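You operate a simulated robot arm through the tools that you are given. There is no shell and no other tool.

You run a simulated robot arm. Do the job below in one go: nothing can be reset, and whatever is moved stays where it is left.

## Task
Bend the steel strap to 60 degrees on the strap former.
Fine: stop pin in that hole and strap clamped before bending; arm back, clamp free.

It is judged by the outcome, as a careful person would: the job done as asked, and still so three seconds after it is handed in. It fails if anything else is knocked over, pushed out of place, dropped, spilled or broken.

## Robot
A 6-joint arm with a fingered hand, fixed in place. Base frame: the origin is on the floor under the middle of its stand, x ahead of it, y to its left, z up. Readings come in m, degrees, newtons and seconds.
With the tool pointing down near the work surface it reaches from about 0.24 to 0.68 m from the base axis. Its first joint turns from -166.0 to 166.0 degrees. Payload 4 kg.
The tool frame sits at the grasp point between the pads (the TCP): z along the fingers, y along the line on which they close. The tips reach 0.026 m beyond it. The gripper opens to 0.148 m; its body begins 0.073 m behind the TCP. The gripper is a hand of 3 fingers: y runs from the thumb to the fingers, the wrist lies at [0, 0, -0.239] in the tool frame, and closing takes about 1.5 s.
Orientation is that of the tool frame in the base frame, as [roll, pitch, yaw] about the fixed x, y, z axes, in that order (R = Rz(yaw) Ry(pitch) Rx(roll)). With the fingers straight down and closing along the base's y, the tool's x points along the base's -x, its y along +y and its z along -z.

## Interface
- The arm moves only by the tool send_rows. Its argument "steps" is a list of rows, each a list of 7 numbers: the shift along the base's x, y, z in mm, then the turn, a rotation vector about the base's x, y, z in degrees, then the gripper command, from -1 (shut) to 1 (fully open), values between in proportion. In form: [[dx, dy, dz, wx, wy, wz, gripper], ...]. A call has 1 to 20 rows; each row is the pose to reach, as a shift and turn from the pose commanded when the call began. A row lasts 0.2 s, in which the tool goes at most 0.05 m and 8.6 degrees; a call with a longer step from one row to the next is refused whole, and so is a gripper value outside its range. Where a pose cannot be reached the arm comes as near as it can. A force on the tool above 40 N (or 10 N above the force at the start of the call, whichever is more), or a blocked arm, ends the call early, and 0.2 s more pass. Each finger travels about 0.153 m/s and halts on what it meets, pressing with about 28 N; the grip force reading is that of the motor and also rises with nothing between the fingers. The clock runs only during rows and for 0.2 s after the last one: add rows that repeat a pose to give the fingers time. It gives the time, the measured TCP pose, the force on the tool (base axes), the opening and the grip force at its end, in the units of the frame above (readings bear some noise), with the torque about the TCP (base axes, N m) and any sound that the robot's microphone picked up.
- Cameras (640 x 400 px; columns grow to the right, rows downward): "scene" is fixed at [0.2191, 0.5025, 1.6844]; the picture's right is [-0.82, -0.57, 0.00], its down [-0.42, 0.61, -0.67] and it looks along [0.38, -0.55, -0.74] (base axes); focal length 365 px, centre (320, 200). "wrist" rides on the gripper at [0.068, -0.039, -0.09] in the tool frame; the picture's right is [0.50, 0.87, 0.00], its down [-0.65, 0.38, -0.65] and it looks along [-0.57, 0.33, 0.76] (tool axes); focal length 222 px, centre (320, 200).
- snapshot(camera): a new picture of that camera. The clock stands still meanwhile.
- raise_lower(by): moves the trunk up (or, below 0, down) by that many m; the arm rides with it, the base frame stays. It gives what a move gives, with no picture.
- hand_shape(shape): the hand has 3 fingers and takes this shape, open, in about a second: jaw (thumb against the fingers, like two jaws); tri (thumb and two fingers); tip (a fingertip pinch); poke (one finger out to press); point (the index stretched); flat (the hand flat); cup (the hand cupped); fist (a fist). The gripper value then closes the fingers along that shape, each until it touches; the sizes above hold for jaw. It gives what a move gives, with no picture.
- pixel_to_xyz(camera, pixels): for up to 12 pixels [column, row] of the newest picture of that camera ("zoom" is the newest enlarged one), the place [x, y, z] in the base frame of the surface seen there, good to about 0.003 m. The clock stands still meanwhile.
- close_up(camera, box): a new picture of the part [left, top, right, bottom] of that camera's present view, enlarged. The clock stands still meanwhile.
- hand_in(): hands the job in; it is judged then, once.

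Open the gripper and draw the arm clear of the work before you hand the job in, unless the task says otherwise.

The tools are called after "Emit:" by a JSON object that holds its "fn" and its "kwargs". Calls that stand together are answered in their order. send_rows: Moves the arm, as the interface text tells. Its arguments: {"type":"object","properties":{"steps":{"type":"array"}},"required":["steps"]} The other tools are called the same way: raise_lower (by) moves the trunk up or down; hand_shape (shape) gives the hand a shape; snapshot (camera) takes a picture; pixel_to_xyz (camera, pixels) gives the place of the surface under pixels of a picture; close_up (camera, box) takes an enlarged picture of a part of a camera's view; hand_in () hands the job in.

At the start:

```text
clock: 0.0
tcp_pos: [0.422, 0.0092, 1.2882]
tool_rot: [-180.0, 0.0, 180.0]
contact_force: [-0.4, -0.6, 0.4]
ft_torque: [-0.01, 0.0, -0.01]
grip_width: 0.1479
finger_force: 0.0
shape: jaw
trunk travel left (down, up): [-0.275, 0.042]
```

scene: 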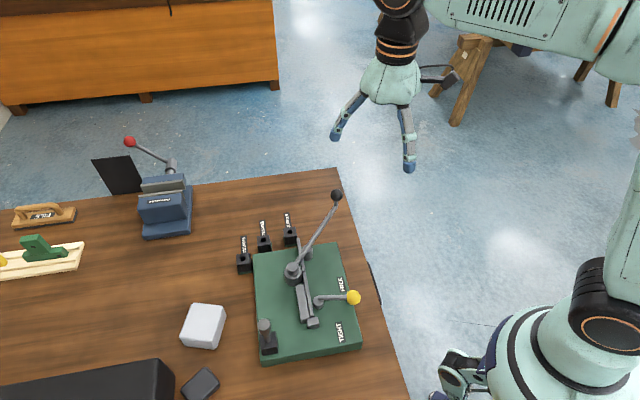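
wrist: 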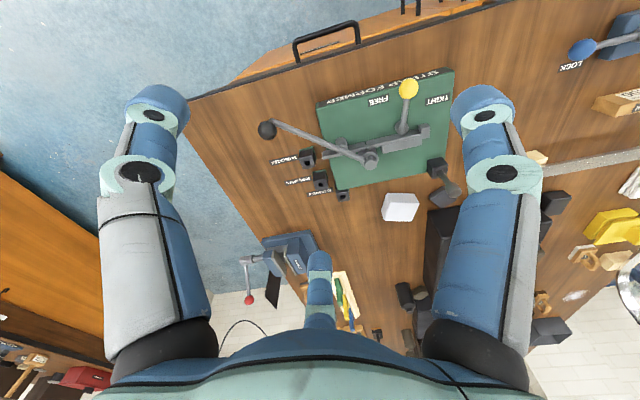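

The scene shows the green strap former around pixel (305, 300), with a lever with a black knob at (337,195), a yellow-knobbed clamp at (354,297), and a pin at (265,335). I take enlarged pictures to read the labels.

Emit:
{"fn": "close_up", "kwargs": {"camera": "scene", "box": [220, 180, 390, 370]}}

Emit:
{"fn": "close_up", "kwargs": {"camera": "wrist", "box": [240, 60, 480, 220]}}

```text
2.11 times, centred on (305, 275) of scene
```

zoom: 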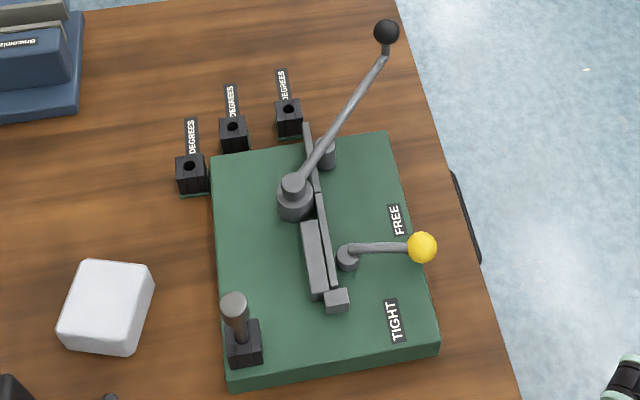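

```text
2.50 times, centred on (360, 140) of wrist
```

zoom: 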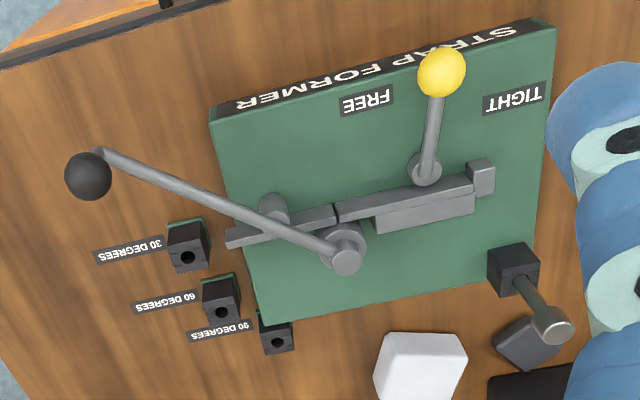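

The 60 degrees block is the middle one, and the pin stands in its store block at the near left corner of the plate. I take the zoomed scene again and measure the main parts.

Emit:
{"fn": "close_up", "kwargs": {"camera": "scene", "box": [220, 180, 390, 370]}}

Emit:
{"fn": "pixel_to_xyz", "kwargs": {"camera": "scene", "pixels": [[337, 195], [354, 297], [264, 325], [264, 241], [244, 258], [289, 232], [293, 268], [318, 300], [312, 322], [200, 325], [235, 330], [380, 350]]}}

```text
2.11 times, centred on (305, 275) of scene
```

zoom: 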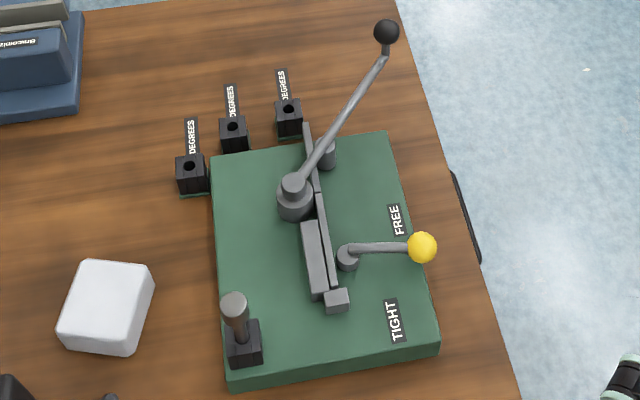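

```text
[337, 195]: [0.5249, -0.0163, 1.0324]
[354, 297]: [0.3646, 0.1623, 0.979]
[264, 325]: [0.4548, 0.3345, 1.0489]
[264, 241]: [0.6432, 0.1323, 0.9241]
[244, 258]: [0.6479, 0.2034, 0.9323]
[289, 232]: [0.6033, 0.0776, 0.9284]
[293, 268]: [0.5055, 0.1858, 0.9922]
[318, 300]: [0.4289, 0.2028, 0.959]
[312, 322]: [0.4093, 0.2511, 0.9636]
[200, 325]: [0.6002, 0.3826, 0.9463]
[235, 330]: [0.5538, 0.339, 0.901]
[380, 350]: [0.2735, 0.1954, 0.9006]
```

Next I measure details on the zoomed picture: pin head, pin shaft, holes, clamp lever, forming lever and strap.

Emit:
{"fn": "pixel_to_xyz", "kwargs": {"camera": "zoom", "pixels": [[234, 302], [240, 338], [245, 355], [233, 127], [189, 166], [288, 104], [386, 32], [422, 247], [347, 252], [294, 182], [345, 95], [380, 60]]}}

Emit:
{"fn": "pixel_to_xyz", "kwargs": {"camera": "zoom", "pixels": [[307, 127], [327, 150], [320, 200], [334, 285], [311, 260], [337, 298], [397, 222], [393, 320], [260, 250], [237, 140], [228, 120], [222, 133]]}}

Emit:
{"fn": "snapshot", "kwargs": {"camera": "wrist"}}

```text
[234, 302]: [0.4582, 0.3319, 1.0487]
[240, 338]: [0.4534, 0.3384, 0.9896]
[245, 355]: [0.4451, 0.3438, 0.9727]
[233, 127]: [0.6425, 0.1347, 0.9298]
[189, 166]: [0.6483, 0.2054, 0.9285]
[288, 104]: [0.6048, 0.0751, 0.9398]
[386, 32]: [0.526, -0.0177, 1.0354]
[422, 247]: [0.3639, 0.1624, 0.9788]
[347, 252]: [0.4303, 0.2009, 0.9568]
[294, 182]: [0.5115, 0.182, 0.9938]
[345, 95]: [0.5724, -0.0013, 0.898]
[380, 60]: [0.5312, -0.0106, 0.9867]
```

```text
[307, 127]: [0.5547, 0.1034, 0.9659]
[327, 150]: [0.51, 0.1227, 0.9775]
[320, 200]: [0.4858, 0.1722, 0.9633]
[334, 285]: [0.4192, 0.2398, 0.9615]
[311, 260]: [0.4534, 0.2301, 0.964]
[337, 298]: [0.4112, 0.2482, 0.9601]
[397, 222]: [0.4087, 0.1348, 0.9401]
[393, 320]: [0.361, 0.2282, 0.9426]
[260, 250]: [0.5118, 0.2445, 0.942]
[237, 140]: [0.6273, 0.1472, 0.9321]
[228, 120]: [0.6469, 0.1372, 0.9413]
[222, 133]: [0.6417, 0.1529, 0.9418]
```

```text
taken
```

wrist: 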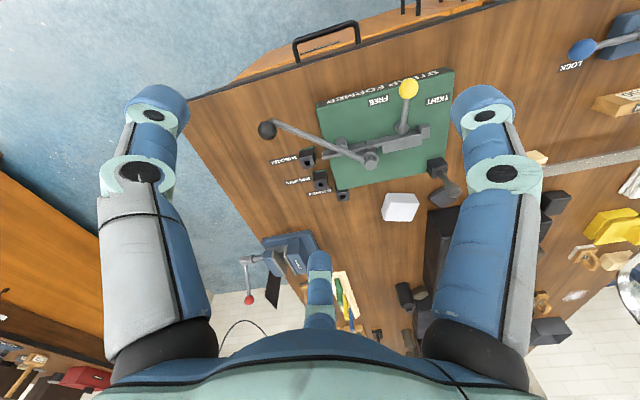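

Plate top is at z about 0.942, pivot near (0.507, 0.184), lever knob near (0.526, -0.017, 1.035), and the 60 hole near (0.6425, 0.135). I enlarge the pin, the stop blocks and the clamp for detail.

Emit:
{"fn": "close_up", "kwargs": {"camera": "scene", "box": [250, 310, 290, 360]}}

Emit:
{"fn": "close_up", "kwargs": {"camera": "scene", "box": [230, 210, 310, 280]}}

Emit:
{"fn": "close_up", "kwargs": {"camera": "scene", "box": [280, 250, 370, 350]}}

Emit:
{"fn": "close_up", "kwargs": {"camera": "wrist", "box": [360, 70, 480, 150]}}

```text
8.00 times, centred on (270, 335) of scene
```

zoom: 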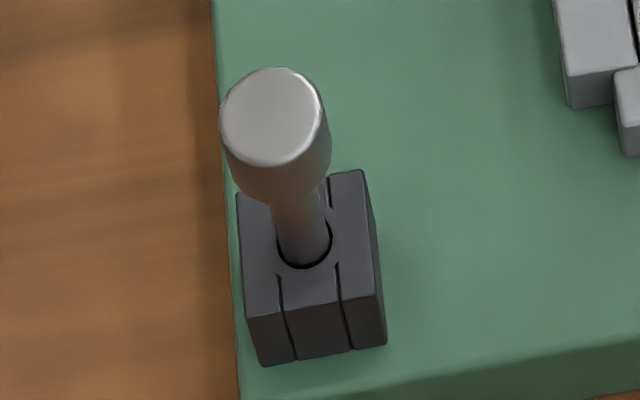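

```text
5.71 times, centred on (270, 245) of scene
```

zoom: 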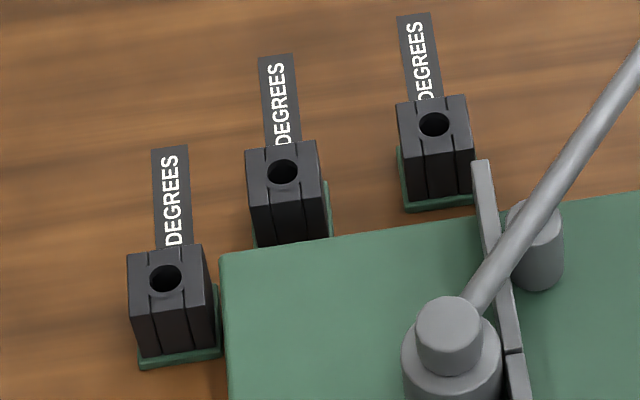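

```text
4.00 times, centred on (325, 300) of scene
```

zoom: 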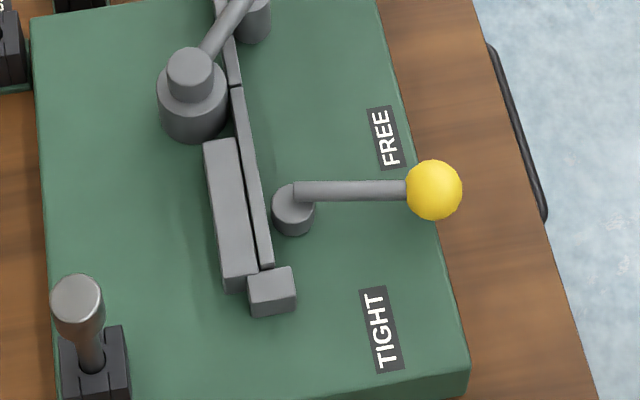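

```text
5.00 times, centred on (420, 110) of wrist
```

zoom: 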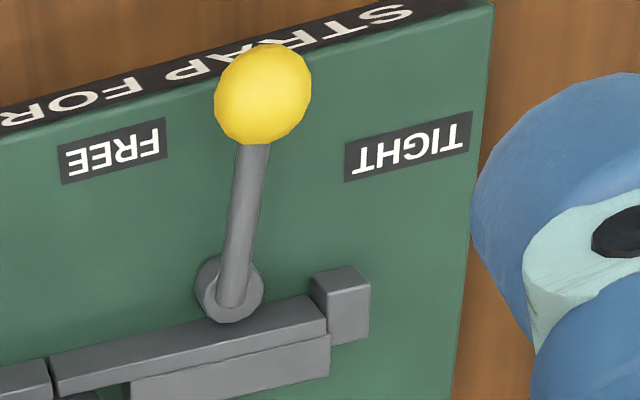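

The clamp cam is not against the strap yet, so it must go to TIGHT. I re-enlarge the pin to fix its centre and height.

Emit:
{"fn": "close_up", "kwargs": {"camera": "scene", "box": [250, 310, 290, 360]}}

Emit:
{"fn": "pixel_to_xyz", "kwargs": {"camera": "zoom", "pixels": [[272, 117], [225, 117], [318, 117], [272, 75], [272, 160], [275, 185], [295, 215], [303, 245], [250, 210], [350, 190], [370, 280], [262, 300]]}}

Emit:
{"fn": "close_up", "kwargs": {"camera": "scene", "box": [230, 210, 310, 280]}}

Emit:
{"fn": "pixel_to_xyz", "kwargs": {"camera": "zoom", "pixels": [[283, 173], [255, 157], [310, 148], [320, 182], [257, 190], [434, 125], [166, 279], [283, 200], [283, 155], [448, 315], [545, 205], [530, 250]]}}

```text
8.00 times, centred on (270, 335) of scene
```

zoom: 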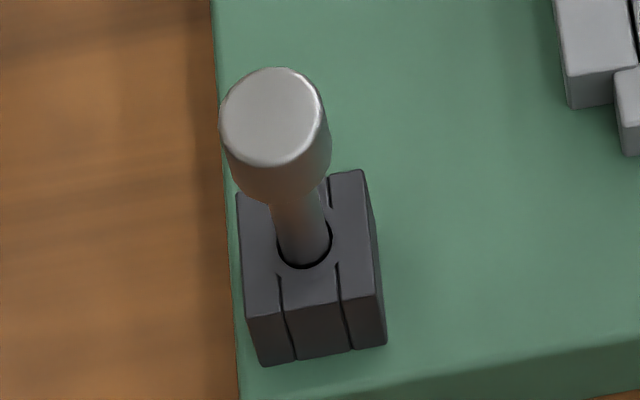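

```text
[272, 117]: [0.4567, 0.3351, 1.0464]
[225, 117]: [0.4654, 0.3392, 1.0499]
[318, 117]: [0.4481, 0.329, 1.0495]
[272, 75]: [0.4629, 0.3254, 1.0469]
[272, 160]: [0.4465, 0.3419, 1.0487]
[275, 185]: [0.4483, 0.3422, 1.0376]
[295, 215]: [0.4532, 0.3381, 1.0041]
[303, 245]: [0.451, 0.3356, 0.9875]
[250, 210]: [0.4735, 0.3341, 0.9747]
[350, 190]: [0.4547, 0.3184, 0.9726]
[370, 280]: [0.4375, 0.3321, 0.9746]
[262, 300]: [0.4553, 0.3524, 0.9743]
```

```text
5.71 times, centred on (270, 245) of scene
```

zoom: 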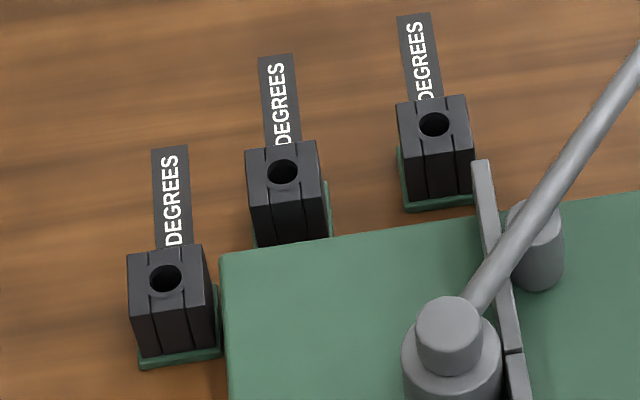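

```text
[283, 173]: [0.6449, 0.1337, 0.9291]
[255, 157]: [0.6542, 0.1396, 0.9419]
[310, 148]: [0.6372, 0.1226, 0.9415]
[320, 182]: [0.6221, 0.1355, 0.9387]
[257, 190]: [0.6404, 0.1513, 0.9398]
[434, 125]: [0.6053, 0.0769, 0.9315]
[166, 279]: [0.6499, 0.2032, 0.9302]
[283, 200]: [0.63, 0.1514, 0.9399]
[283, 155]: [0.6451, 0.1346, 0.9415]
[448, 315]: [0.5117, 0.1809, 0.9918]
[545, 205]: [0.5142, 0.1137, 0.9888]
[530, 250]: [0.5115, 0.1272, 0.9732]
```

The pin centre is about (0.456, 0.334) with head top z 1.048, and the 60 hole is about (0.638, 0.138) with block top z 0.941. I check where the three fingertips are in the scene picture to know how the hand lies.

Emit:
{"fn": "close_up", "kwargs": {"camera": "scene", "box": [310, 30, 470, 190]}}

Emit:
{"fn": "pixel_to_xyz", "kwargs": {"camera": "scene", "pixels": [[336, 136], [409, 168], [450, 80], [352, 105], [406, 125], [390, 90], [430, 70]]}}

```text
2.50 times, centred on (390, 110) of scene
```

zoom: 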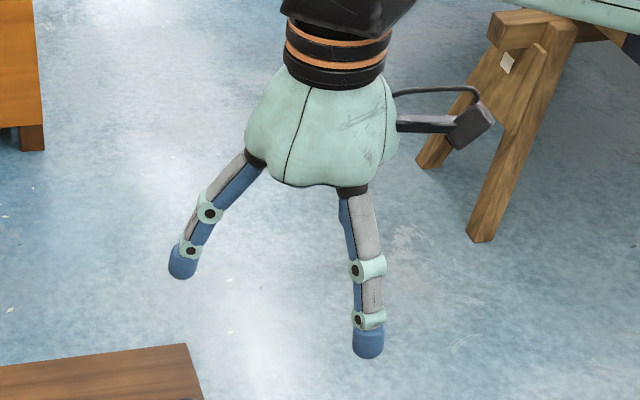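

```text
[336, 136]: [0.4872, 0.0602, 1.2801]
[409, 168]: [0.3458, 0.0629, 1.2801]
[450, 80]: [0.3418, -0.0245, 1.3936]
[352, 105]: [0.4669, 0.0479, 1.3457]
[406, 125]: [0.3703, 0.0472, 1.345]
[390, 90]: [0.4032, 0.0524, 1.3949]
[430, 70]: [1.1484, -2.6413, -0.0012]
```

The two fingers stand at x ±0.07 and y +0.055 from the TCP when open, so the hand closes like a three-jaw chuck. I move above the pin at a safe height with the hand half open and then look.

Emit:
{"fn": "send_rows", "kwargs": {"steps": [[4, 40, -10, 0, 0, 0, 0.5], [8, 80, -20, 0, 0, 0, 0.2], [12, 120, -35, 0, 0, 0, 0], [16, 160, -50, 0, 0, 0, 0], [20, 200, -65, 0, 0, 0, 0], [25, 240, -80, 0, 0, 0, 0], [30, 285, -100, 0, 0, 0, 0], [34, 325, -120, 0, 0, 0, 0], [34, 325, -120, 0, 0, 0, 0]]}}

Emit:
{"fn": "snapshot", "kwargs": {"camera": "scene"}}

Emit:
{"fn": "snapshot", "kwargs": {"camera": "wrist"}}

```text
clock: 2.0
tcp_pos: [0.456, 0.3359, 1.1658]
tool_rot: [179.9, 0.1, -179.9]
contact_force: [0.4, -0.8, -0.6]
ft_torque: [0.0, 0.02, -0.03]
grip_width: 0.0745
finger_force: 0.1
shape: jaw
trunk travel left (down, up): [-0.275, 0.042]
```

```text
taken
```

scene: 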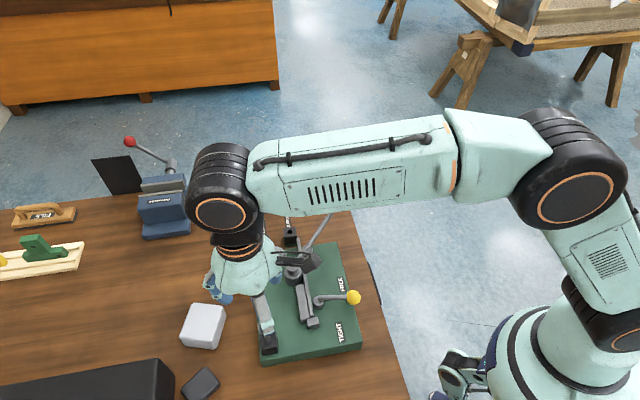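

```text
taken
```

wrist: 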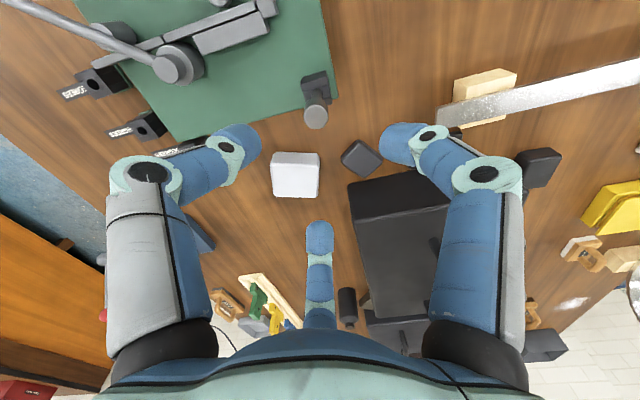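

The pin shows at about (316,115) in the wrist view, near the spot expected under the TCP. I enlarge it and measure the head to refine the centre.

Emit:
{"fn": "close_up", "kwargs": {"camera": "wrist", "box": [275, 60, 355, 140]}}

Emit:
{"fn": "pixel_to_xyz", "kwargs": {"camera": "wrist", "pixels": [[316, 117], [305, 117], [326, 117], [316, 108], [316, 126], [316, 98], [305, 80], [326, 80]]}}

```text
5.00 times, centred on (315, 100) of wrist
```

zoom: 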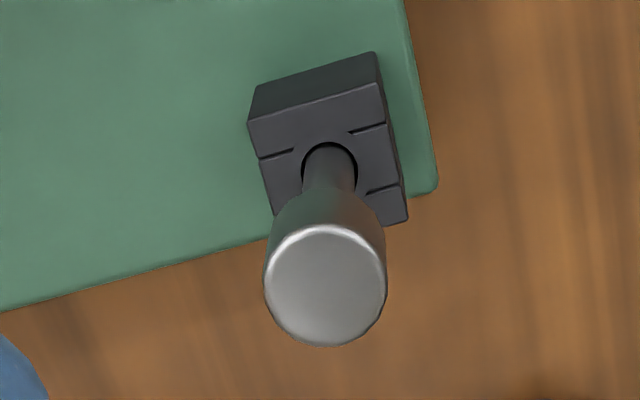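

```text
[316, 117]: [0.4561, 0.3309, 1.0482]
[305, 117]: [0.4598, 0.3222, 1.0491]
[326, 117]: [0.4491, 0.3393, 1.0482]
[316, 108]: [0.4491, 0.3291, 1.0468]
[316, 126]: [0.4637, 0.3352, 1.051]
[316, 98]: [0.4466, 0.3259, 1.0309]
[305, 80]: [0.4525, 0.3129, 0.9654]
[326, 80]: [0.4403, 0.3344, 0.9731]
```

The pin head centre is about (0.456, 0.3325), head spanning z 1.024–1.048. I descend with the hand half open so the TCP sits at head height, and look before closing.

Emit:
{"fn": "send_rows", "kwargs": {"steps": [[0, -1, -30, 0, 0, 0, 0], [0, -2, -60, 0, 0, 0, 0], [0, -2, -85, 0, 0, 0, 0], [0, -2, -105, 0, 0, 0, 0], [0, -2, -120, 0, 0, 0, 0], [0, -2, -132, 0, 0, 0, 0], [0, -2, -132, 0, 0, 0, 0], [0, -2, -132, 0, 0, 0, 0]]}}

Emit:
{"fn": "snapshot", "kwargs": {"camera": "wrist"}}

Emit:
{"fn": "close_up", "kwargs": {"camera": "scene", "box": [200, 240, 340, 360]}}

```text
clock: 3.8
tcp_pos: [0.4537, 0.3305, 1.0377]
tool_rot: [-180.0, 0.1, 180.0]
contact_force: [0.6, -1.0, 0.4]
ft_torque: [-0.01, 0.0, -0.02]
grip_width: 0.0747
finger_force: 0.1
shape: jaw
trunk travel left (down, up): [-0.275, 0.042]
```

```text
taken
```

wrist: 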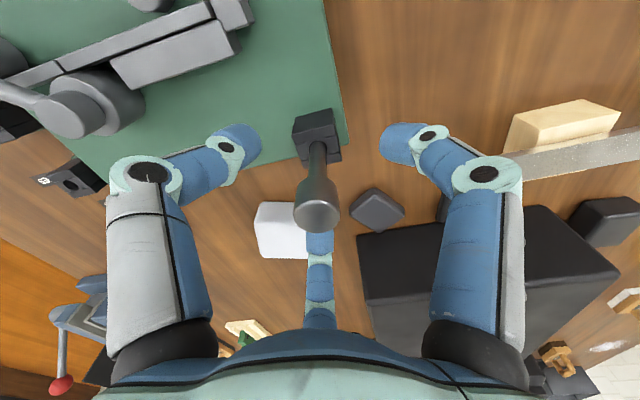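

```text
3.33 times, centred on (270, 300) of scene
```

zoom: 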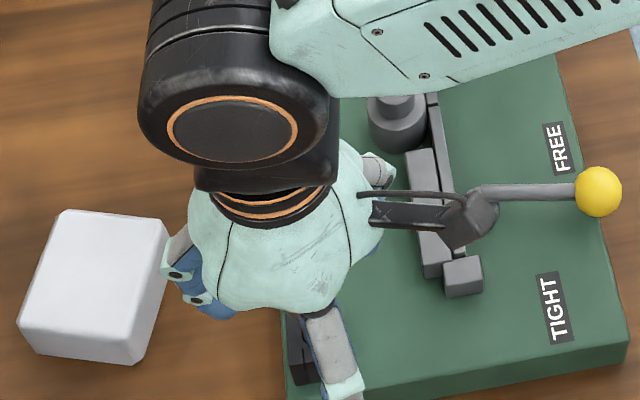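

The head is centred between the fingers at (317,213). I close the hand on it gradually and hold.

Emit:
{"fn": "send_rows", "kwargs": {"steps": [[0, 0, 0, 0, 0, 0, -0.2], [0, 0, 0, 0, 0, 0, -0.4], [0, 0, 0, 0, 0, 0, -0.55], [0, 0, 0, 0, 0, 0, -0.65], [0, 0, 0, 0, 0, 0, -0.75], [0, 0, 0, 0, 0, 0, -0.85], [0, 0, 0, 0, 0, 0, -1], [0, 0, 0, 0, 0, 0, -1], [0, 0, 0, 0, 0, 0, -1], [0, 0, 0, 0, 0, 0, -1]]}}

Emit:
{"fn": "snapshot", "kwargs": {"camera": "wrist"}}

```text
clock: 6.0
tcp_pos: [0.4556, 0.3313, 1.036]
tool_rot: [-180.0, 0.0, 180.0]
contact_force: [-0.7, 2.4, -1.4]
ft_torque: [0.24, -0.04, 0.01]
grip_width: 0.0095
finger_force: 28.1
shape: jaw
trunk travel left (down, up): [-0.275, 0.042]
```

```text
taken
```

wrist: 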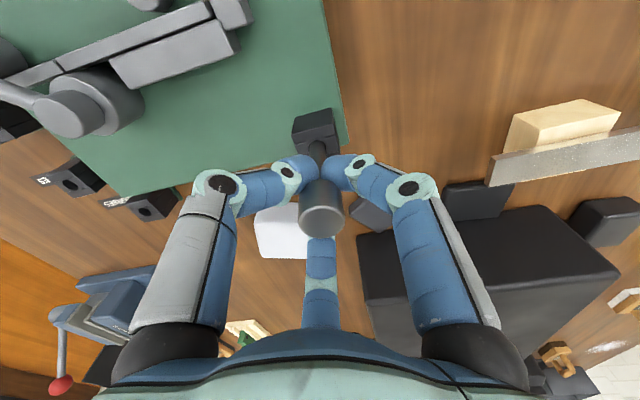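

The fingers have closed on the shaft just below the head (width 0.0095, force 28 N). I lift straight up slowly by 60 mm and check that the pin comes along.

Emit:
{"fn": "send_rows", "kwargs": {"steps": [[0, 0, 3, 0, 0, 0, -1], [0, 0, 7, 0, 0, 0, -1], [0, 0, 12, 0, 0, 0, -1], [0, 0, 18, 0, 0, 0, -1], [0, 0, 25, 0, 0, 0, -1], [0, 0, 32, 0, 0, 0, -1], [0, 0, 40, 0, 0, 0, -1], [0, 0, 50, 0, 0, 0, -1], [0, 0, 60, 0, 0, 0, -1], [0, 0, 60, 0, 0, 0, -1]]}}

Emit:
{"fn": "snapshot", "kwargs": {"camera": "wrist"}}

Emit:
{"fn": "snapshot", "kwargs": {"camera": "scene"}}

```text
clock: 8.2
tcp_pos: [0.4571, 0.3329, 1.0967]
tool_rot: [180.0, 0.0, -179.9]
contact_force: [0.4, -0.4, -1.2]
ft_torque: [0.01, 0.04, 0.01]
grip_width: 0.0098
finger_force: 27.7
shape: jaw
trunk travel left (down, up): [-0.275, 0.042]
```

```text
taken
```

wrist: 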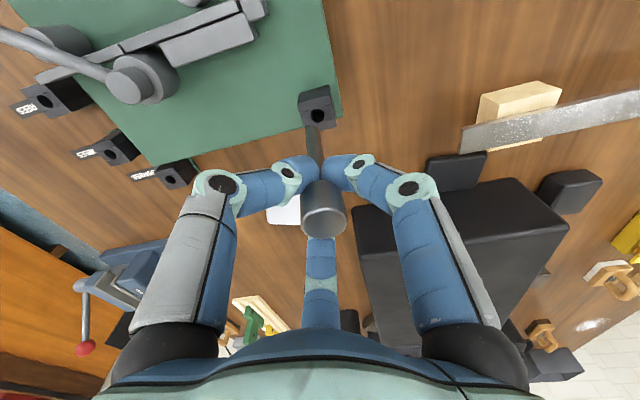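

```text
taken
```

scene: 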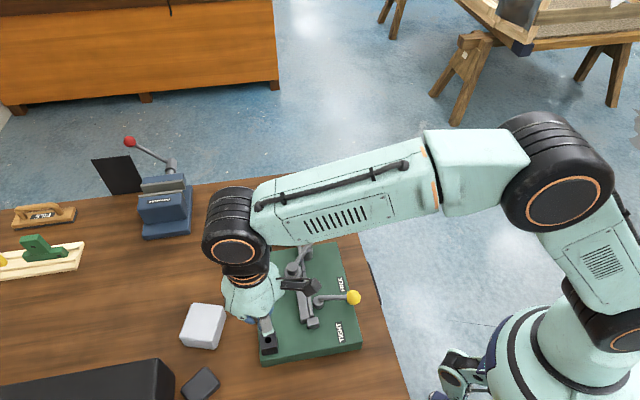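

The pin has come out of its block and hangs in the hand. I enlarge the wrist view to see its tilt and tip.

Emit:
{"fn": "close_up", "kwargs": {"camera": "wrist", "box": [260, 80, 380, 250]}}

Emit:
{"fn": "pixel_to_xyz", "kwargs": {"camera": "wrist", "pixels": [[322, 222], [322, 200], [315, 150], [315, 135], [314, 128], [317, 114], [310, 92], [325, 92]]}}

Emit:
{"fn": "close_up", "kwargs": {"camera": "scene", "box": [220, 290, 300, 360]}}

```text
2.35 times, centred on (320, 165) of wrist
```

zoom: 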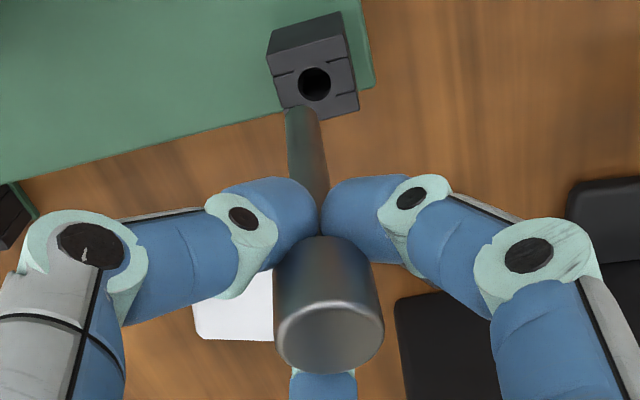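

```text
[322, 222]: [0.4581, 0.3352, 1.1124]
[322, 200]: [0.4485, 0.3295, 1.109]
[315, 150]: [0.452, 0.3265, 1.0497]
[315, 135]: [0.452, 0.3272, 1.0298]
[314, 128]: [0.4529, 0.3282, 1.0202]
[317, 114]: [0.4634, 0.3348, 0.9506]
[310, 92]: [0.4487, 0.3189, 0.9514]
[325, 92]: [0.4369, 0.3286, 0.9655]
```

```text
5.71 times, centred on (260, 325) of scene
```

zoom: 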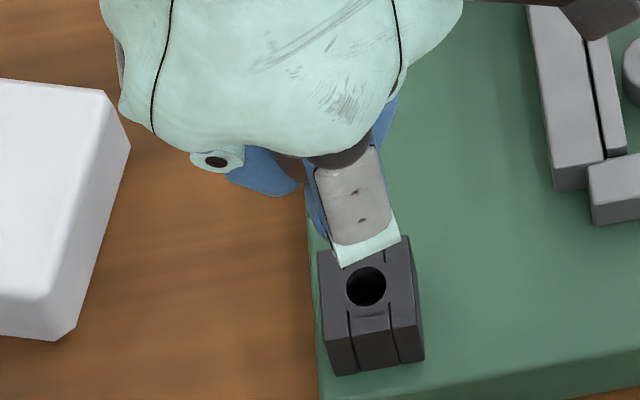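

The pin is about 94 mm long, shaft about 12 mm, and it leans some 5 degrees with its tip toward -y (tip column 313, head column 324 in the wrist view). I raise a little, turn the tool to straighten the pin, and look again.

Emit:
{"fn": "send_rows", "kwargs": {"steps": [[0, 0, 20, 2, 0.4, 0, -1], [0, 0, 40, 5, 0.9, 0, -1], [0, 0, 40, 5, 0.9, 0, -1]]}}

Emit:
{"fn": "close_up", "kwargs": {"camera": "wrist", "box": [260, 80, 380, 250]}}

Emit:
{"fn": "pixel_to_xyz", "kwargs": {"camera": "zoom", "pixels": [[330, 337], [300, 337], [360, 337], [330, 310], [330, 362], [305, 120], [308, 145], [312, 170]]}}

Emit:
{"fn": "close_up", "kwargs": {"camera": "scene", "box": [200, 250, 320, 360]}}

```text
clock: 9.0
tcp_pos: [0.4566, 0.3326, 1.1363]
tool_rot: [175.0, -0.8, -179.9]
contact_force: [0.1, 0.4, -1.7]
ft_torque: [0.03, 0.01, -0.02]
grip_width: 0.0098
finger_force: 28.0
shape: jaw
trunk travel left (down, up): [-0.275, 0.042]
```

```text
2.35 times, centred on (320, 165) of wrist
```

zoom: 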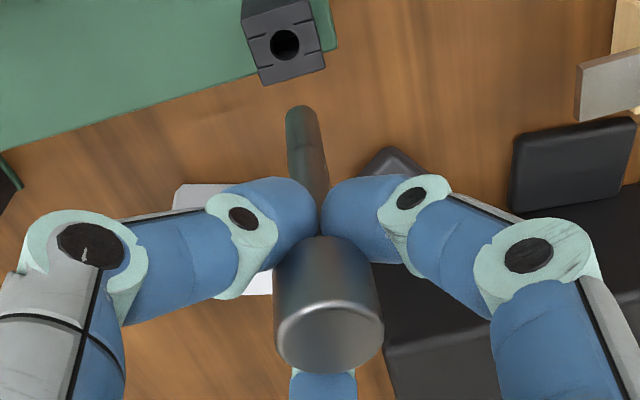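

```text
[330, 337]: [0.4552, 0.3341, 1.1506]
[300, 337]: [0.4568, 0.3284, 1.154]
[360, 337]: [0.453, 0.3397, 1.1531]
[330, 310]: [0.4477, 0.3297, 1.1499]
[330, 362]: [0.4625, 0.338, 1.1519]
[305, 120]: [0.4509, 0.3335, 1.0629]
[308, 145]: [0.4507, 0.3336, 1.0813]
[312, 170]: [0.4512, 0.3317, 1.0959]
```

```text
3.64 times, centred on (260, 305) of scene
```

zoom: 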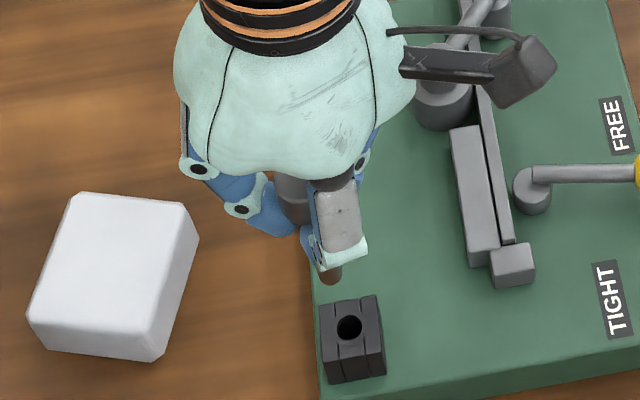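

The pin now looks close to vertical (shaft readings x 0.451, y 0.333 constant over height). I check the tip seen in the scene close-up at (330,275) as a second reading.

Emit:
{"fn": "pixel_to_xyz", "kwargs": {"camera": "zoom", "pixels": [[330, 272], [330, 280], [328, 266], [350, 327], [292, 200], [300, 205]]}}

Emit:
{"fn": "close_up", "kwargs": {"camera": "scene", "box": [240, 300, 290, 350]}}

```text
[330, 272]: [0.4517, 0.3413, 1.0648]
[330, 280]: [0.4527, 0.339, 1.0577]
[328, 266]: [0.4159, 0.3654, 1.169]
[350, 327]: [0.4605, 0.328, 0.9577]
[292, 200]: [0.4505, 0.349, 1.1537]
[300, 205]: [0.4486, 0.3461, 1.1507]
```

```text
8.00 times, centred on (265, 325) of scene
```

zoom: 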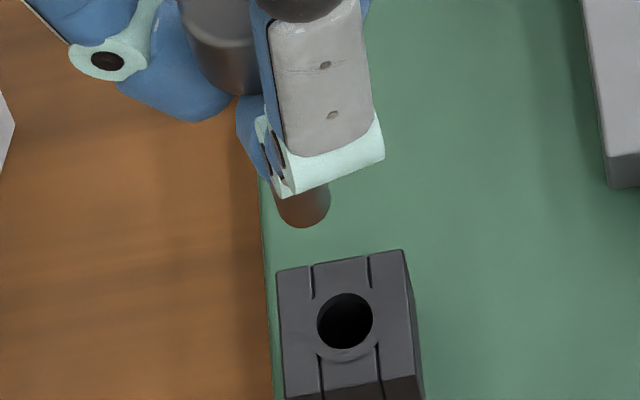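

Both views put the tip axis about 4 mm toward +y of the TCP, so the pin leans about 1.5 degrees the other way now. I take back 1.5 degrees and carry the pin to above the 60 hole, keeping the tip high.

Emit:
{"fn": "send_rows", "kwargs": {"steps": [[0, 0, 15, -1.5, 0, 0, -1], [20, -22, 30, -1.5, 0, 0, -1], [45, -50, 30, -1.5, 0, 0, -1], [70, -77, 30, -1.5, 0, 0, -1], [95, -104, 30, -1.5, 0, 0, -1], [120, -131, 30, -1.5, 0, 0, -1], [145, -158, 30, -1.5, 0, 0, -1], [165, -180, 30, -1.5, 0, 0, -1], [181, -197, 25, -1.5, 0, 0, -1], [181, -197, 15, -1.5, 0, 0, -1], [181, -197, 0, -1.5, 0, 0, -1], [181, -197, 0, -1.5, 0, 0, -1]]}}

Emit:
{"fn": "snapshot", "kwargs": {"camera": "wrist"}}

Emit:
{"fn": "snapshot", "kwargs": {"camera": "scene"}}

```text
clock: 11.6
tcp_pos: [0.6366, 0.1366, 1.1374]
tool_rot: [176.4, -0.8, -179.9]
contact_force: [0.1, 0.5, -0.5]
ft_torque: [0.01, -0.02, -0.03]
grip_width: 0.0097
finger_force: 27.9
shape: jaw
out of reach, approached as far as the arm can: row 9, 10
trunk travel left (down, up): [-0.275, 0.042]
```

```text
taken
```

wrist: 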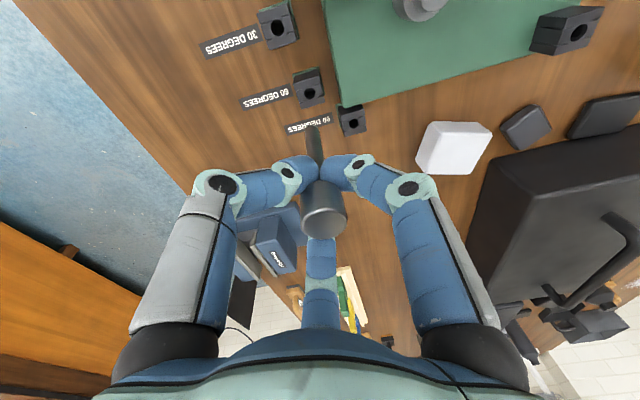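

```text
taken
```

scene: 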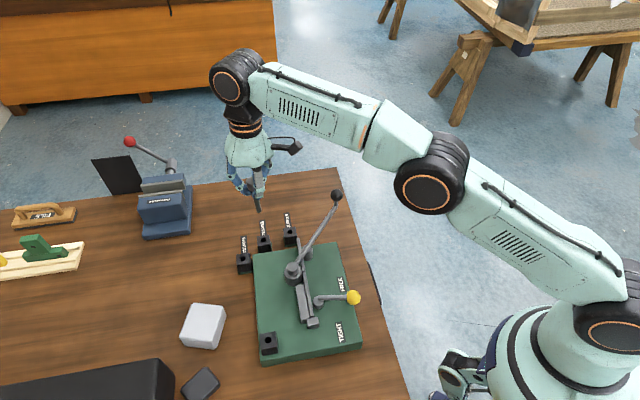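

The pin is above the 60 block (hole at about (312,91) in the wrist view, next to its "60 DEGREES" label). I measure the hole and tip in enlarged views.

Emit:
{"fn": "close_up", "kwargs": {"camera": "wrist", "box": [270, 50, 370, 150]}}

Emit:
{"fn": "pixel_to_xyz", "kwargs": {"camera": "wrist", "pixels": [[311, 91], [300, 86], [318, 84], [302, 104], [322, 100], [313, 132], [313, 150], [322, 222]]}}

Emit:
{"fn": "close_up", "kwargs": {"camera": "scene", "box": [220, 170, 310, 270]}}

```text
4.00 times, centred on (320, 100) of wrist
```

zoom: 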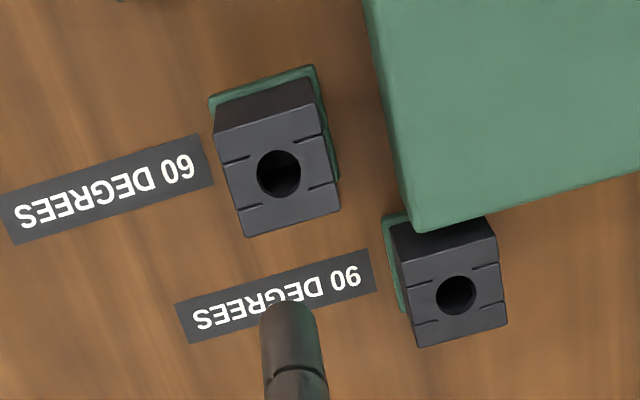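

```text
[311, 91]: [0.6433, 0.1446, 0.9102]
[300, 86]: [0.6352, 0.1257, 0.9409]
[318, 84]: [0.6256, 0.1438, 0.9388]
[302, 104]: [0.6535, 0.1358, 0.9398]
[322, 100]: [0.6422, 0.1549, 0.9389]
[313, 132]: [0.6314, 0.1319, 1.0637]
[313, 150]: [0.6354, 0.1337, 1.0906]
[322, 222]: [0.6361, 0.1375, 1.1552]
```

```text
4.00 times, centred on (265, 220) of scene
```

zoom: 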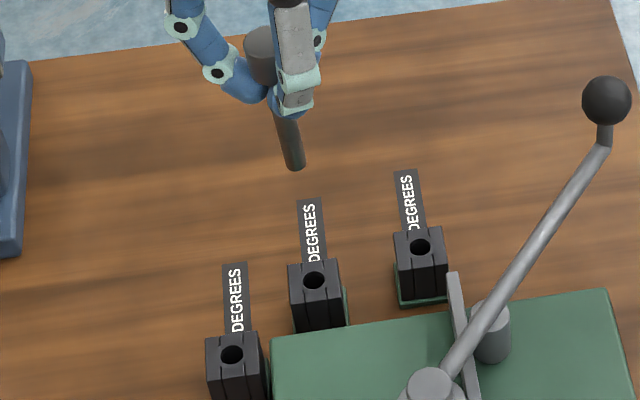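

The wrist view confirms the block next to "60 DEGREES"; its centre comes out about (0.639, 0.1395) and the hole is deep enough (floor near 0.910). I read the pin tip and hole in the current scene close-up to compare.

Emit:
{"fn": "pixel_to_xyz", "kwargs": {"camera": "zoom", "pixels": [[294, 160], [290, 143], [286, 128], [295, 166], [313, 280], [290, 267], [335, 262], [341, 287], [294, 292], [258, 55], [313, 268]]}}

Emit:
{"fn": "close_up", "kwargs": {"camera": "scene", "box": [260, 185, 300, 225]}}

```text
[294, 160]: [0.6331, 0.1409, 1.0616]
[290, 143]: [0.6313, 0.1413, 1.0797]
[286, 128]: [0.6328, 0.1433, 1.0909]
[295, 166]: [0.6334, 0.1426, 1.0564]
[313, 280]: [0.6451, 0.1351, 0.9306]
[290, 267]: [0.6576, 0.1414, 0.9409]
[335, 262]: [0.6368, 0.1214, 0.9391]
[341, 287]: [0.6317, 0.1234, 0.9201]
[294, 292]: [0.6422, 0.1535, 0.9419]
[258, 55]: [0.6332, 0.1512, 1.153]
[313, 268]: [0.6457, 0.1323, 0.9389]
```

```text
10.00 times, centred on (280, 205) of scene
```

zoom: 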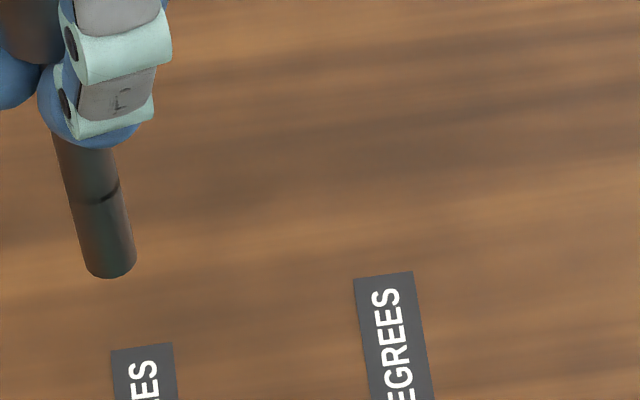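

Tip axis about (0.637, 0.136), hole about (0.6385, 0.139). I shift by (+1.5, +3) mm and go down 100 mm so the tip hovers about 15 mm above the block, then compare in the pictures.

Emit:
{"fn": "send_rows", "kwargs": {"steps": [[1.5, 3, -20, 0, 0, 0, -1], [1.5, 3, -45, 0, 0, 0, -1], [1.5, 3, -70, 0, 0, 0, -1], [1.5, 3, -90, 0, 0, 0, -1], [1.5, 3, -100, 0, 0, 0, -1], [1.5, 3, -100, 0, 0, 0, -1], [1.5, 3, -100, 0, 0, 0, -1]]}}

Emit:
{"fn": "close_up", "kwargs": {"camera": "wrist", "box": [270, 50, 370, 150]}}

Emit:
{"fn": "close_up", "kwargs": {"camera": "scene", "box": [240, 210, 290, 260]}}

```text
clock: 13.2
tcp_pos: [0.6401, 0.1376, 1.0369]
tool_rot: [176.5, -0.9, -179.9]
contact_force: [-0.6, 0.2, -1.5]
ft_torque: [-0.03, -0.01, 0.0]
grip_width: 0.0097
finger_force: 27.9
shape: jaw
trunk travel left (down, up): [-0.275, 0.042]
```

```text
4.00 times, centred on (320, 100) of wrist
```

zoom: 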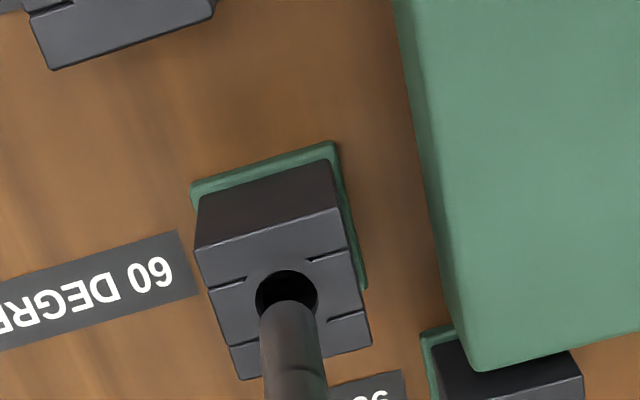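

```text
8.00 times, centred on (265, 235) of scene
```

zoom: 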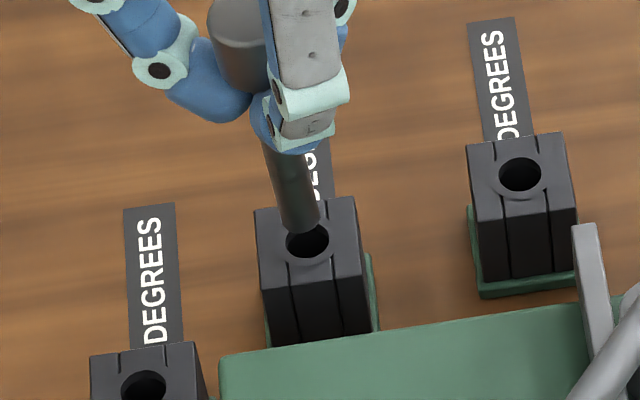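

In both close-ups the tip is directly over the hole to within about 1 mm (tip centre predicted at (288,322) against hole (289,325) in the wrist zoom). I nudge -0.5 mm in x and lower slowly 22 mm, watching the force.

Emit:
{"fn": "send_rows", "kwargs": {"steps": [[-0.5, -0.2, -4, 0, 0, 0, -1], [-0.5, -0.2, -8, 0, 0, 0, -1], [-0.5, -0.2, -11, 0, 0, 0, -1], [-0.5, -0.2, -13, 0, 0, 0, -1], [-0.5, -0.2, -15, 0, 0, 0, -1], [-0.5, -0.2, -17, 0, 0, 0, -1], [-0.5, -0.2, -19, 0, 0, 0, -1], [-0.5, -0.2, -19, 0, 0, 0, -1]]}}

Emit:
{"fn": "close_up", "kwargs": {"camera": "wrist", "box": [270, 50, 370, 150]}}

Emit:
{"fn": "close_up", "kwargs": {"camera": "scene", "box": [240, 210, 290, 260]}}

```text
clock: 15.0
tcp_pos: [0.6395, 0.1382, 1.0174]
tool_rot: [176.5, -0.9, -179.9]
contact_force: [0.1, -0.3, -0.3]
ft_torque: [-0.02, -0.01, 0.0]
grip_width: 0.0098
finger_force: 27.8
shape: jaw
trunk travel left (down, up): [-0.275, 0.042]
```

```text
4.00 times, centred on (320, 100) of wrist
```

zoom: 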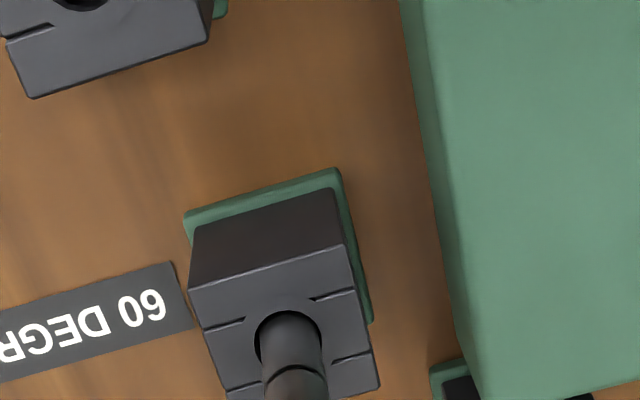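

```text
8.00 times, centred on (265, 235) of scene
```

zoom: 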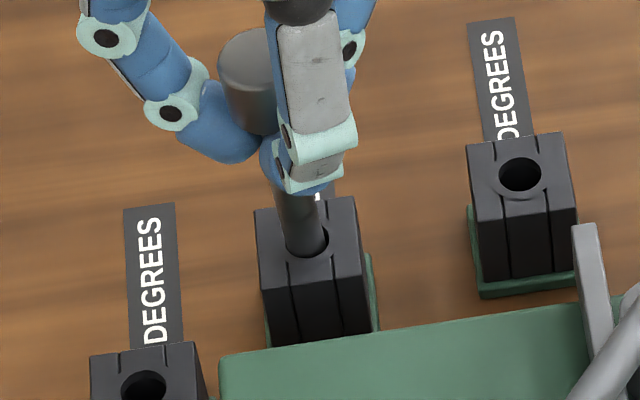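

The tip is in the hole with no force. I lower on in small steps toward the seat, watching for contact.

Emit:
{"fn": "send_rows", "kwargs": {"steps": [[0, 0, -2, 0, 0, 0, -1], [0, 0, -4, 0, 0, 0, -1], [0, 0, -6, 0, 0, 0, -1], [0, 0, -8, 0, 0, 0, -1], [0, 0, -10, 0, 0, 0, -1], [0, 0, -12, 0, 0, 0, -1], [0, 0, -14, 0, 0, 0, -1], [0, 0, -14, 0, 0, 0, -1]]}}

Emit:
{"fn": "close_up", "kwargs": {"camera": "wrist", "box": [270, 70, 370, 170]}}

Emit:
{"fn": "close_up", "kwargs": {"camera": "scene", "box": [240, 210, 290, 260]}}

```text
clock: 16.8
tcp_pos: [0.638, 0.1375, 1.0041]
tool_rot: [176.5, -1.0, -179.9]
contact_force: [0.2, 0.0, -1.5]
ft_torque: [0.01, 0.02, 0.02]
grip_width: 0.0097
finger_force: 28.3
shape: jaw
trunk travel left (down, up): [-0.275, 0.042]
```

```text
4.00 times, centred on (320, 120) of wrist
```

zoom: 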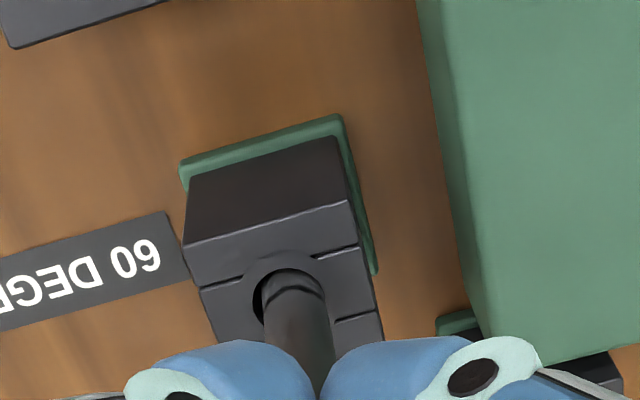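

```text
8.00 times, centred on (265, 235) of scene
```

zoom: 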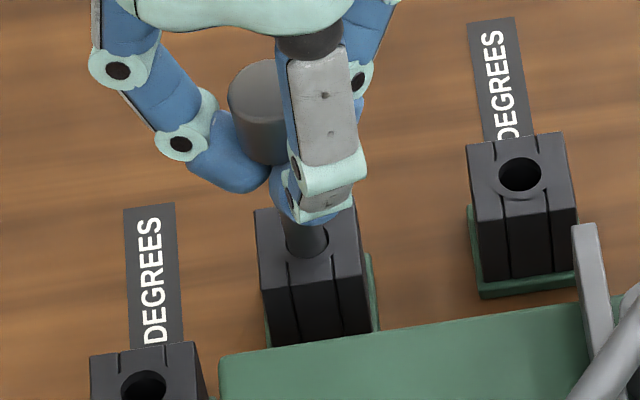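

The pin is about 18 mm in, its ring nearly at the block top, and there is still no force. I keep lowering with a small nudge of -0.5 mm in y.

Emit:
{"fn": "send_rows", "kwargs": {"steps": [[0, -0.4, -2, 0, 0, 0, -1], [0, -0.4, -4, 0, 0, 0, -1], [0, -0.4, -5.5, 0, 0, 0, -1], [0, -0.4, -7, 0, 0, 0, -1], [0, -0.4, -8.5, 0, 0, 0, -1], [0, -0.4, -10, 0, 0, 0, -1], [0, -0.4, -10, 0, 0, 0, -1]]}}

Emit:
{"fn": "close_up", "kwargs": {"camera": "wrist", "box": [270, 70, 370, 170]}}

Emit:
{"fn": "close_up", "kwargs": {"camera": "scene", "box": [240, 210, 290, 260]}}

```text
clock: 18.4
tcp_pos: [0.6369, 0.1372, 0.9962]
tool_rot: [176.4, -0.5, -179.9]
contact_force: [1.1, -0.7, 23.8]
ft_torque: [0.03, -0.06, -0.02]
grip_width: 0.0106
finger_force: 27.9
shape: jaw
trunk travel left (down, up): [-0.275, 0.042]
```

```text
4.00 times, centred on (320, 120) of wrist
```

zoom: 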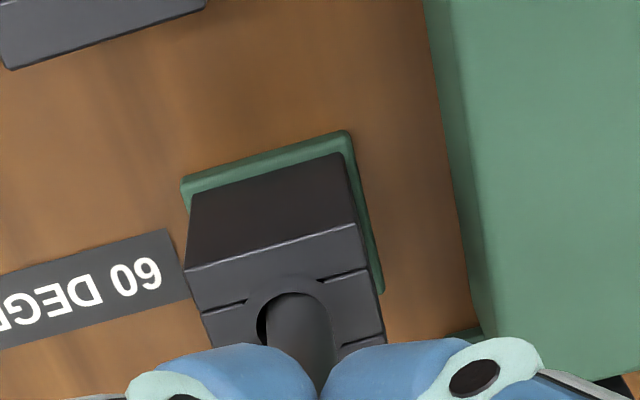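

```text
8.00 times, centred on (265, 235) of scene
```

zoom: 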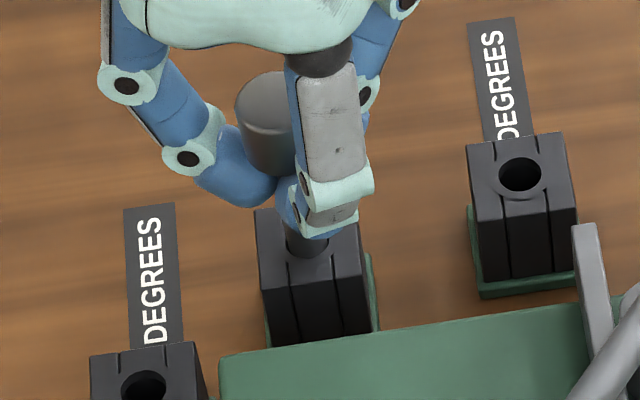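

The pin has bottomed out in the 60 hole (24 N upward, ring below the block top). I ease off 1.5 mm, open the hand part way, and rise clear.

Emit:
{"fn": "send_rows", "kwargs": {"steps": [[0, 0, 1.5, 0, 0, 0, -1], [0, 0, 1.5, 0, 0, 0, -0.7], [0, 0, 1.5, 0, 0, 0, -0.4], [0, 0, 1.5, 0, 0, 0, -0.1], [0, 0, 1.5, 0, 0, 0, 0], [0, 0, 1.5, 0, 0, 0, 0], [0, 0, 1.5, 0, 0, 0, 0]]}}

Emit:
{"fn": "snapshot", "kwargs": {"camera": "wrist"}}

Emit:
{"fn": "close_up", "kwargs": {"camera": "scene", "box": [230, 180, 310, 260]}}

```text
clock: 20.0
tcp_pos: [0.6382, 0.1375, 0.9958]
tool_rot: [176.5, -0.9, -179.9]
contact_force: [-0.6, 0.3, -0.3]
ft_torque: [-0.02, -0.02, 0.04]
grip_width: 0.0732
finger_force: 0.1
shape: jaw
trunk travel left (down, up): [-0.275, 0.042]
```

```text
taken
```

wrist: 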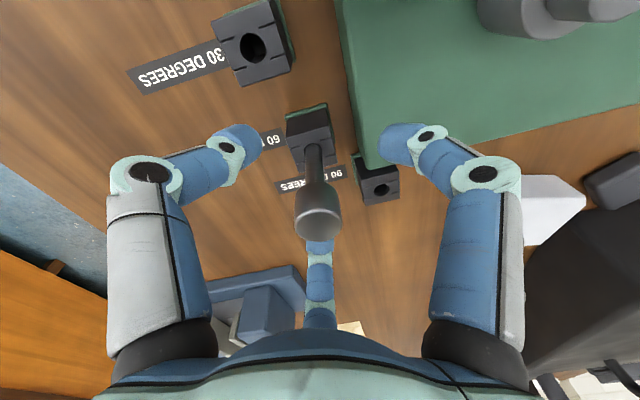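

```text
5.00 times, centred on (270, 220) of scene
```

zoom: 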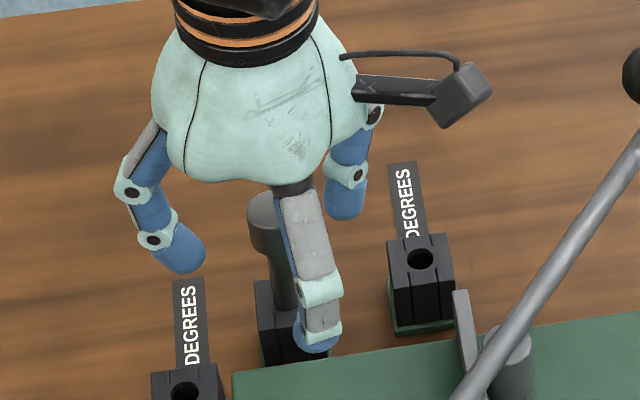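

The hand is open and the pin stands seated in the 60 block. I rise straight up, then move back over the plate to above the FREE side of the clamp knob, straightening the tool.

Emit:
{"fn": "send_rows", "kwargs": {"steps": [[0, 0, 20, 0, 0, 0, 0], [0, 0, 45, 0, 0, 0, 0], [0, 0, 75, 0, 0, 0, 0], [0, 0, 105, 0, 0, 0, 0], [-30, -2, 125, -1, -0.3, 0, 0], [-70, -5, 140, -2, -0.6, 0, -0.2], [-110, -8, 140, -3.5, -0.9, 0, -0.5], [-150, -10, 140, -3.5, -0.9, 0, -0.8], [-185, -12, 140, -3.5, -0.9, 0, -1], [-213, -12, 140, -3.5, -0.9, 0, -1], [-213, -12, 140, -3.5, -0.9, 0, -1]]}}

Emit:
{"fn": "snapshot", "kwargs": {"camera": "wrist"}}

Emit:
{"fn": "snapshot", "kwargs": {"camera": "scene"}}

```text
clock: 22.4
tcp_pos: [0.4257, 0.1238, 1.1369]
tool_rot: [-180.0, 0.0, 180.0]
contact_force: [0.0, 0.6, 0.2]
ft_torque: [0.03, 0.05, -0.02]
grip_width: 0.0001
finger_force: 28.2
shape: jaw
trunk travel left (down, up): [-0.275, 0.042]
```

```text
taken
```

wrist: 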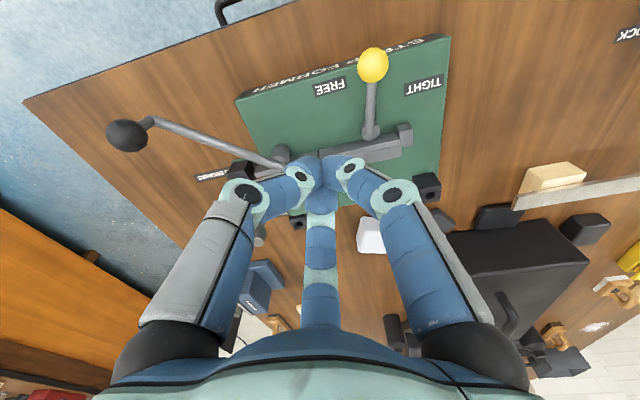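

```text
taken
```

scene: 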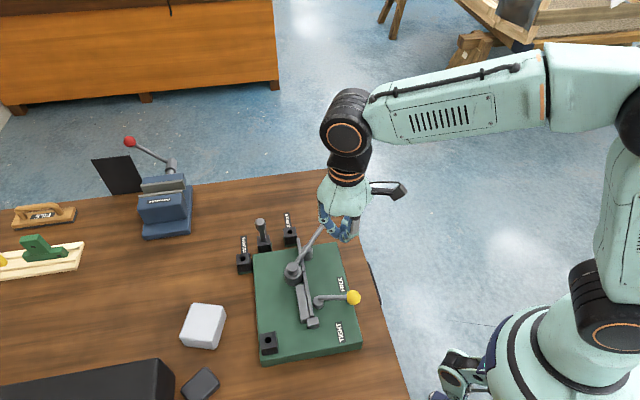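

The pin stands upright in the 60 block at scene (263,232), and the closed hand is above the plate. I read the yellow knob, hub and lever from the wrist view for a second estimate.

Emit:
{"fn": "pixel_to_xyz", "kwargs": {"camera": "wrist", "pixels": [[373, 64], [363, 64], [383, 64], [373, 52], [373, 76], [371, 132], [372, 105], [329, 88], [425, 88], [126, 135], [405, 135], [200, 140]]}}

Emit:
{"fn": "close_up", "kwargs": {"camera": "scene", "box": [240, 200, 370, 360]}}

```text
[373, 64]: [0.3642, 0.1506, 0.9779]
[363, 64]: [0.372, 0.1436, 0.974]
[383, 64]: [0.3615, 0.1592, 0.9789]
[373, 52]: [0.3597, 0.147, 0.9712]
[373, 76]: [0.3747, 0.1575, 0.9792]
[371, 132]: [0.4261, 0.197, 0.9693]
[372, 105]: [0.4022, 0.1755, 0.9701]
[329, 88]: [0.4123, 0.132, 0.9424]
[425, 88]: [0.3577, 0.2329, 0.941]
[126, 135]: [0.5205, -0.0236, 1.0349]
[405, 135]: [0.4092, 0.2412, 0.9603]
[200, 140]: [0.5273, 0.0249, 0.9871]
```

```text
2.50 times, centred on (305, 280) of scene
```

zoom: 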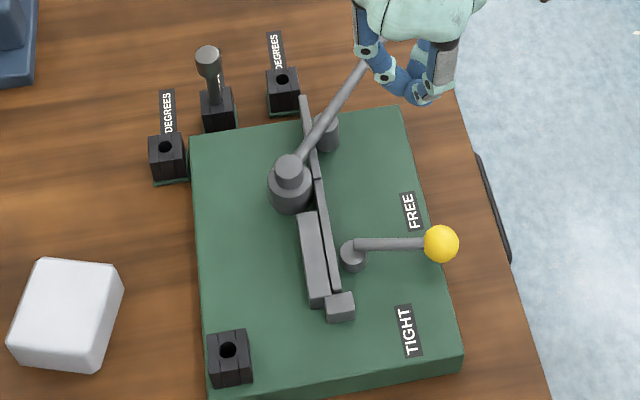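

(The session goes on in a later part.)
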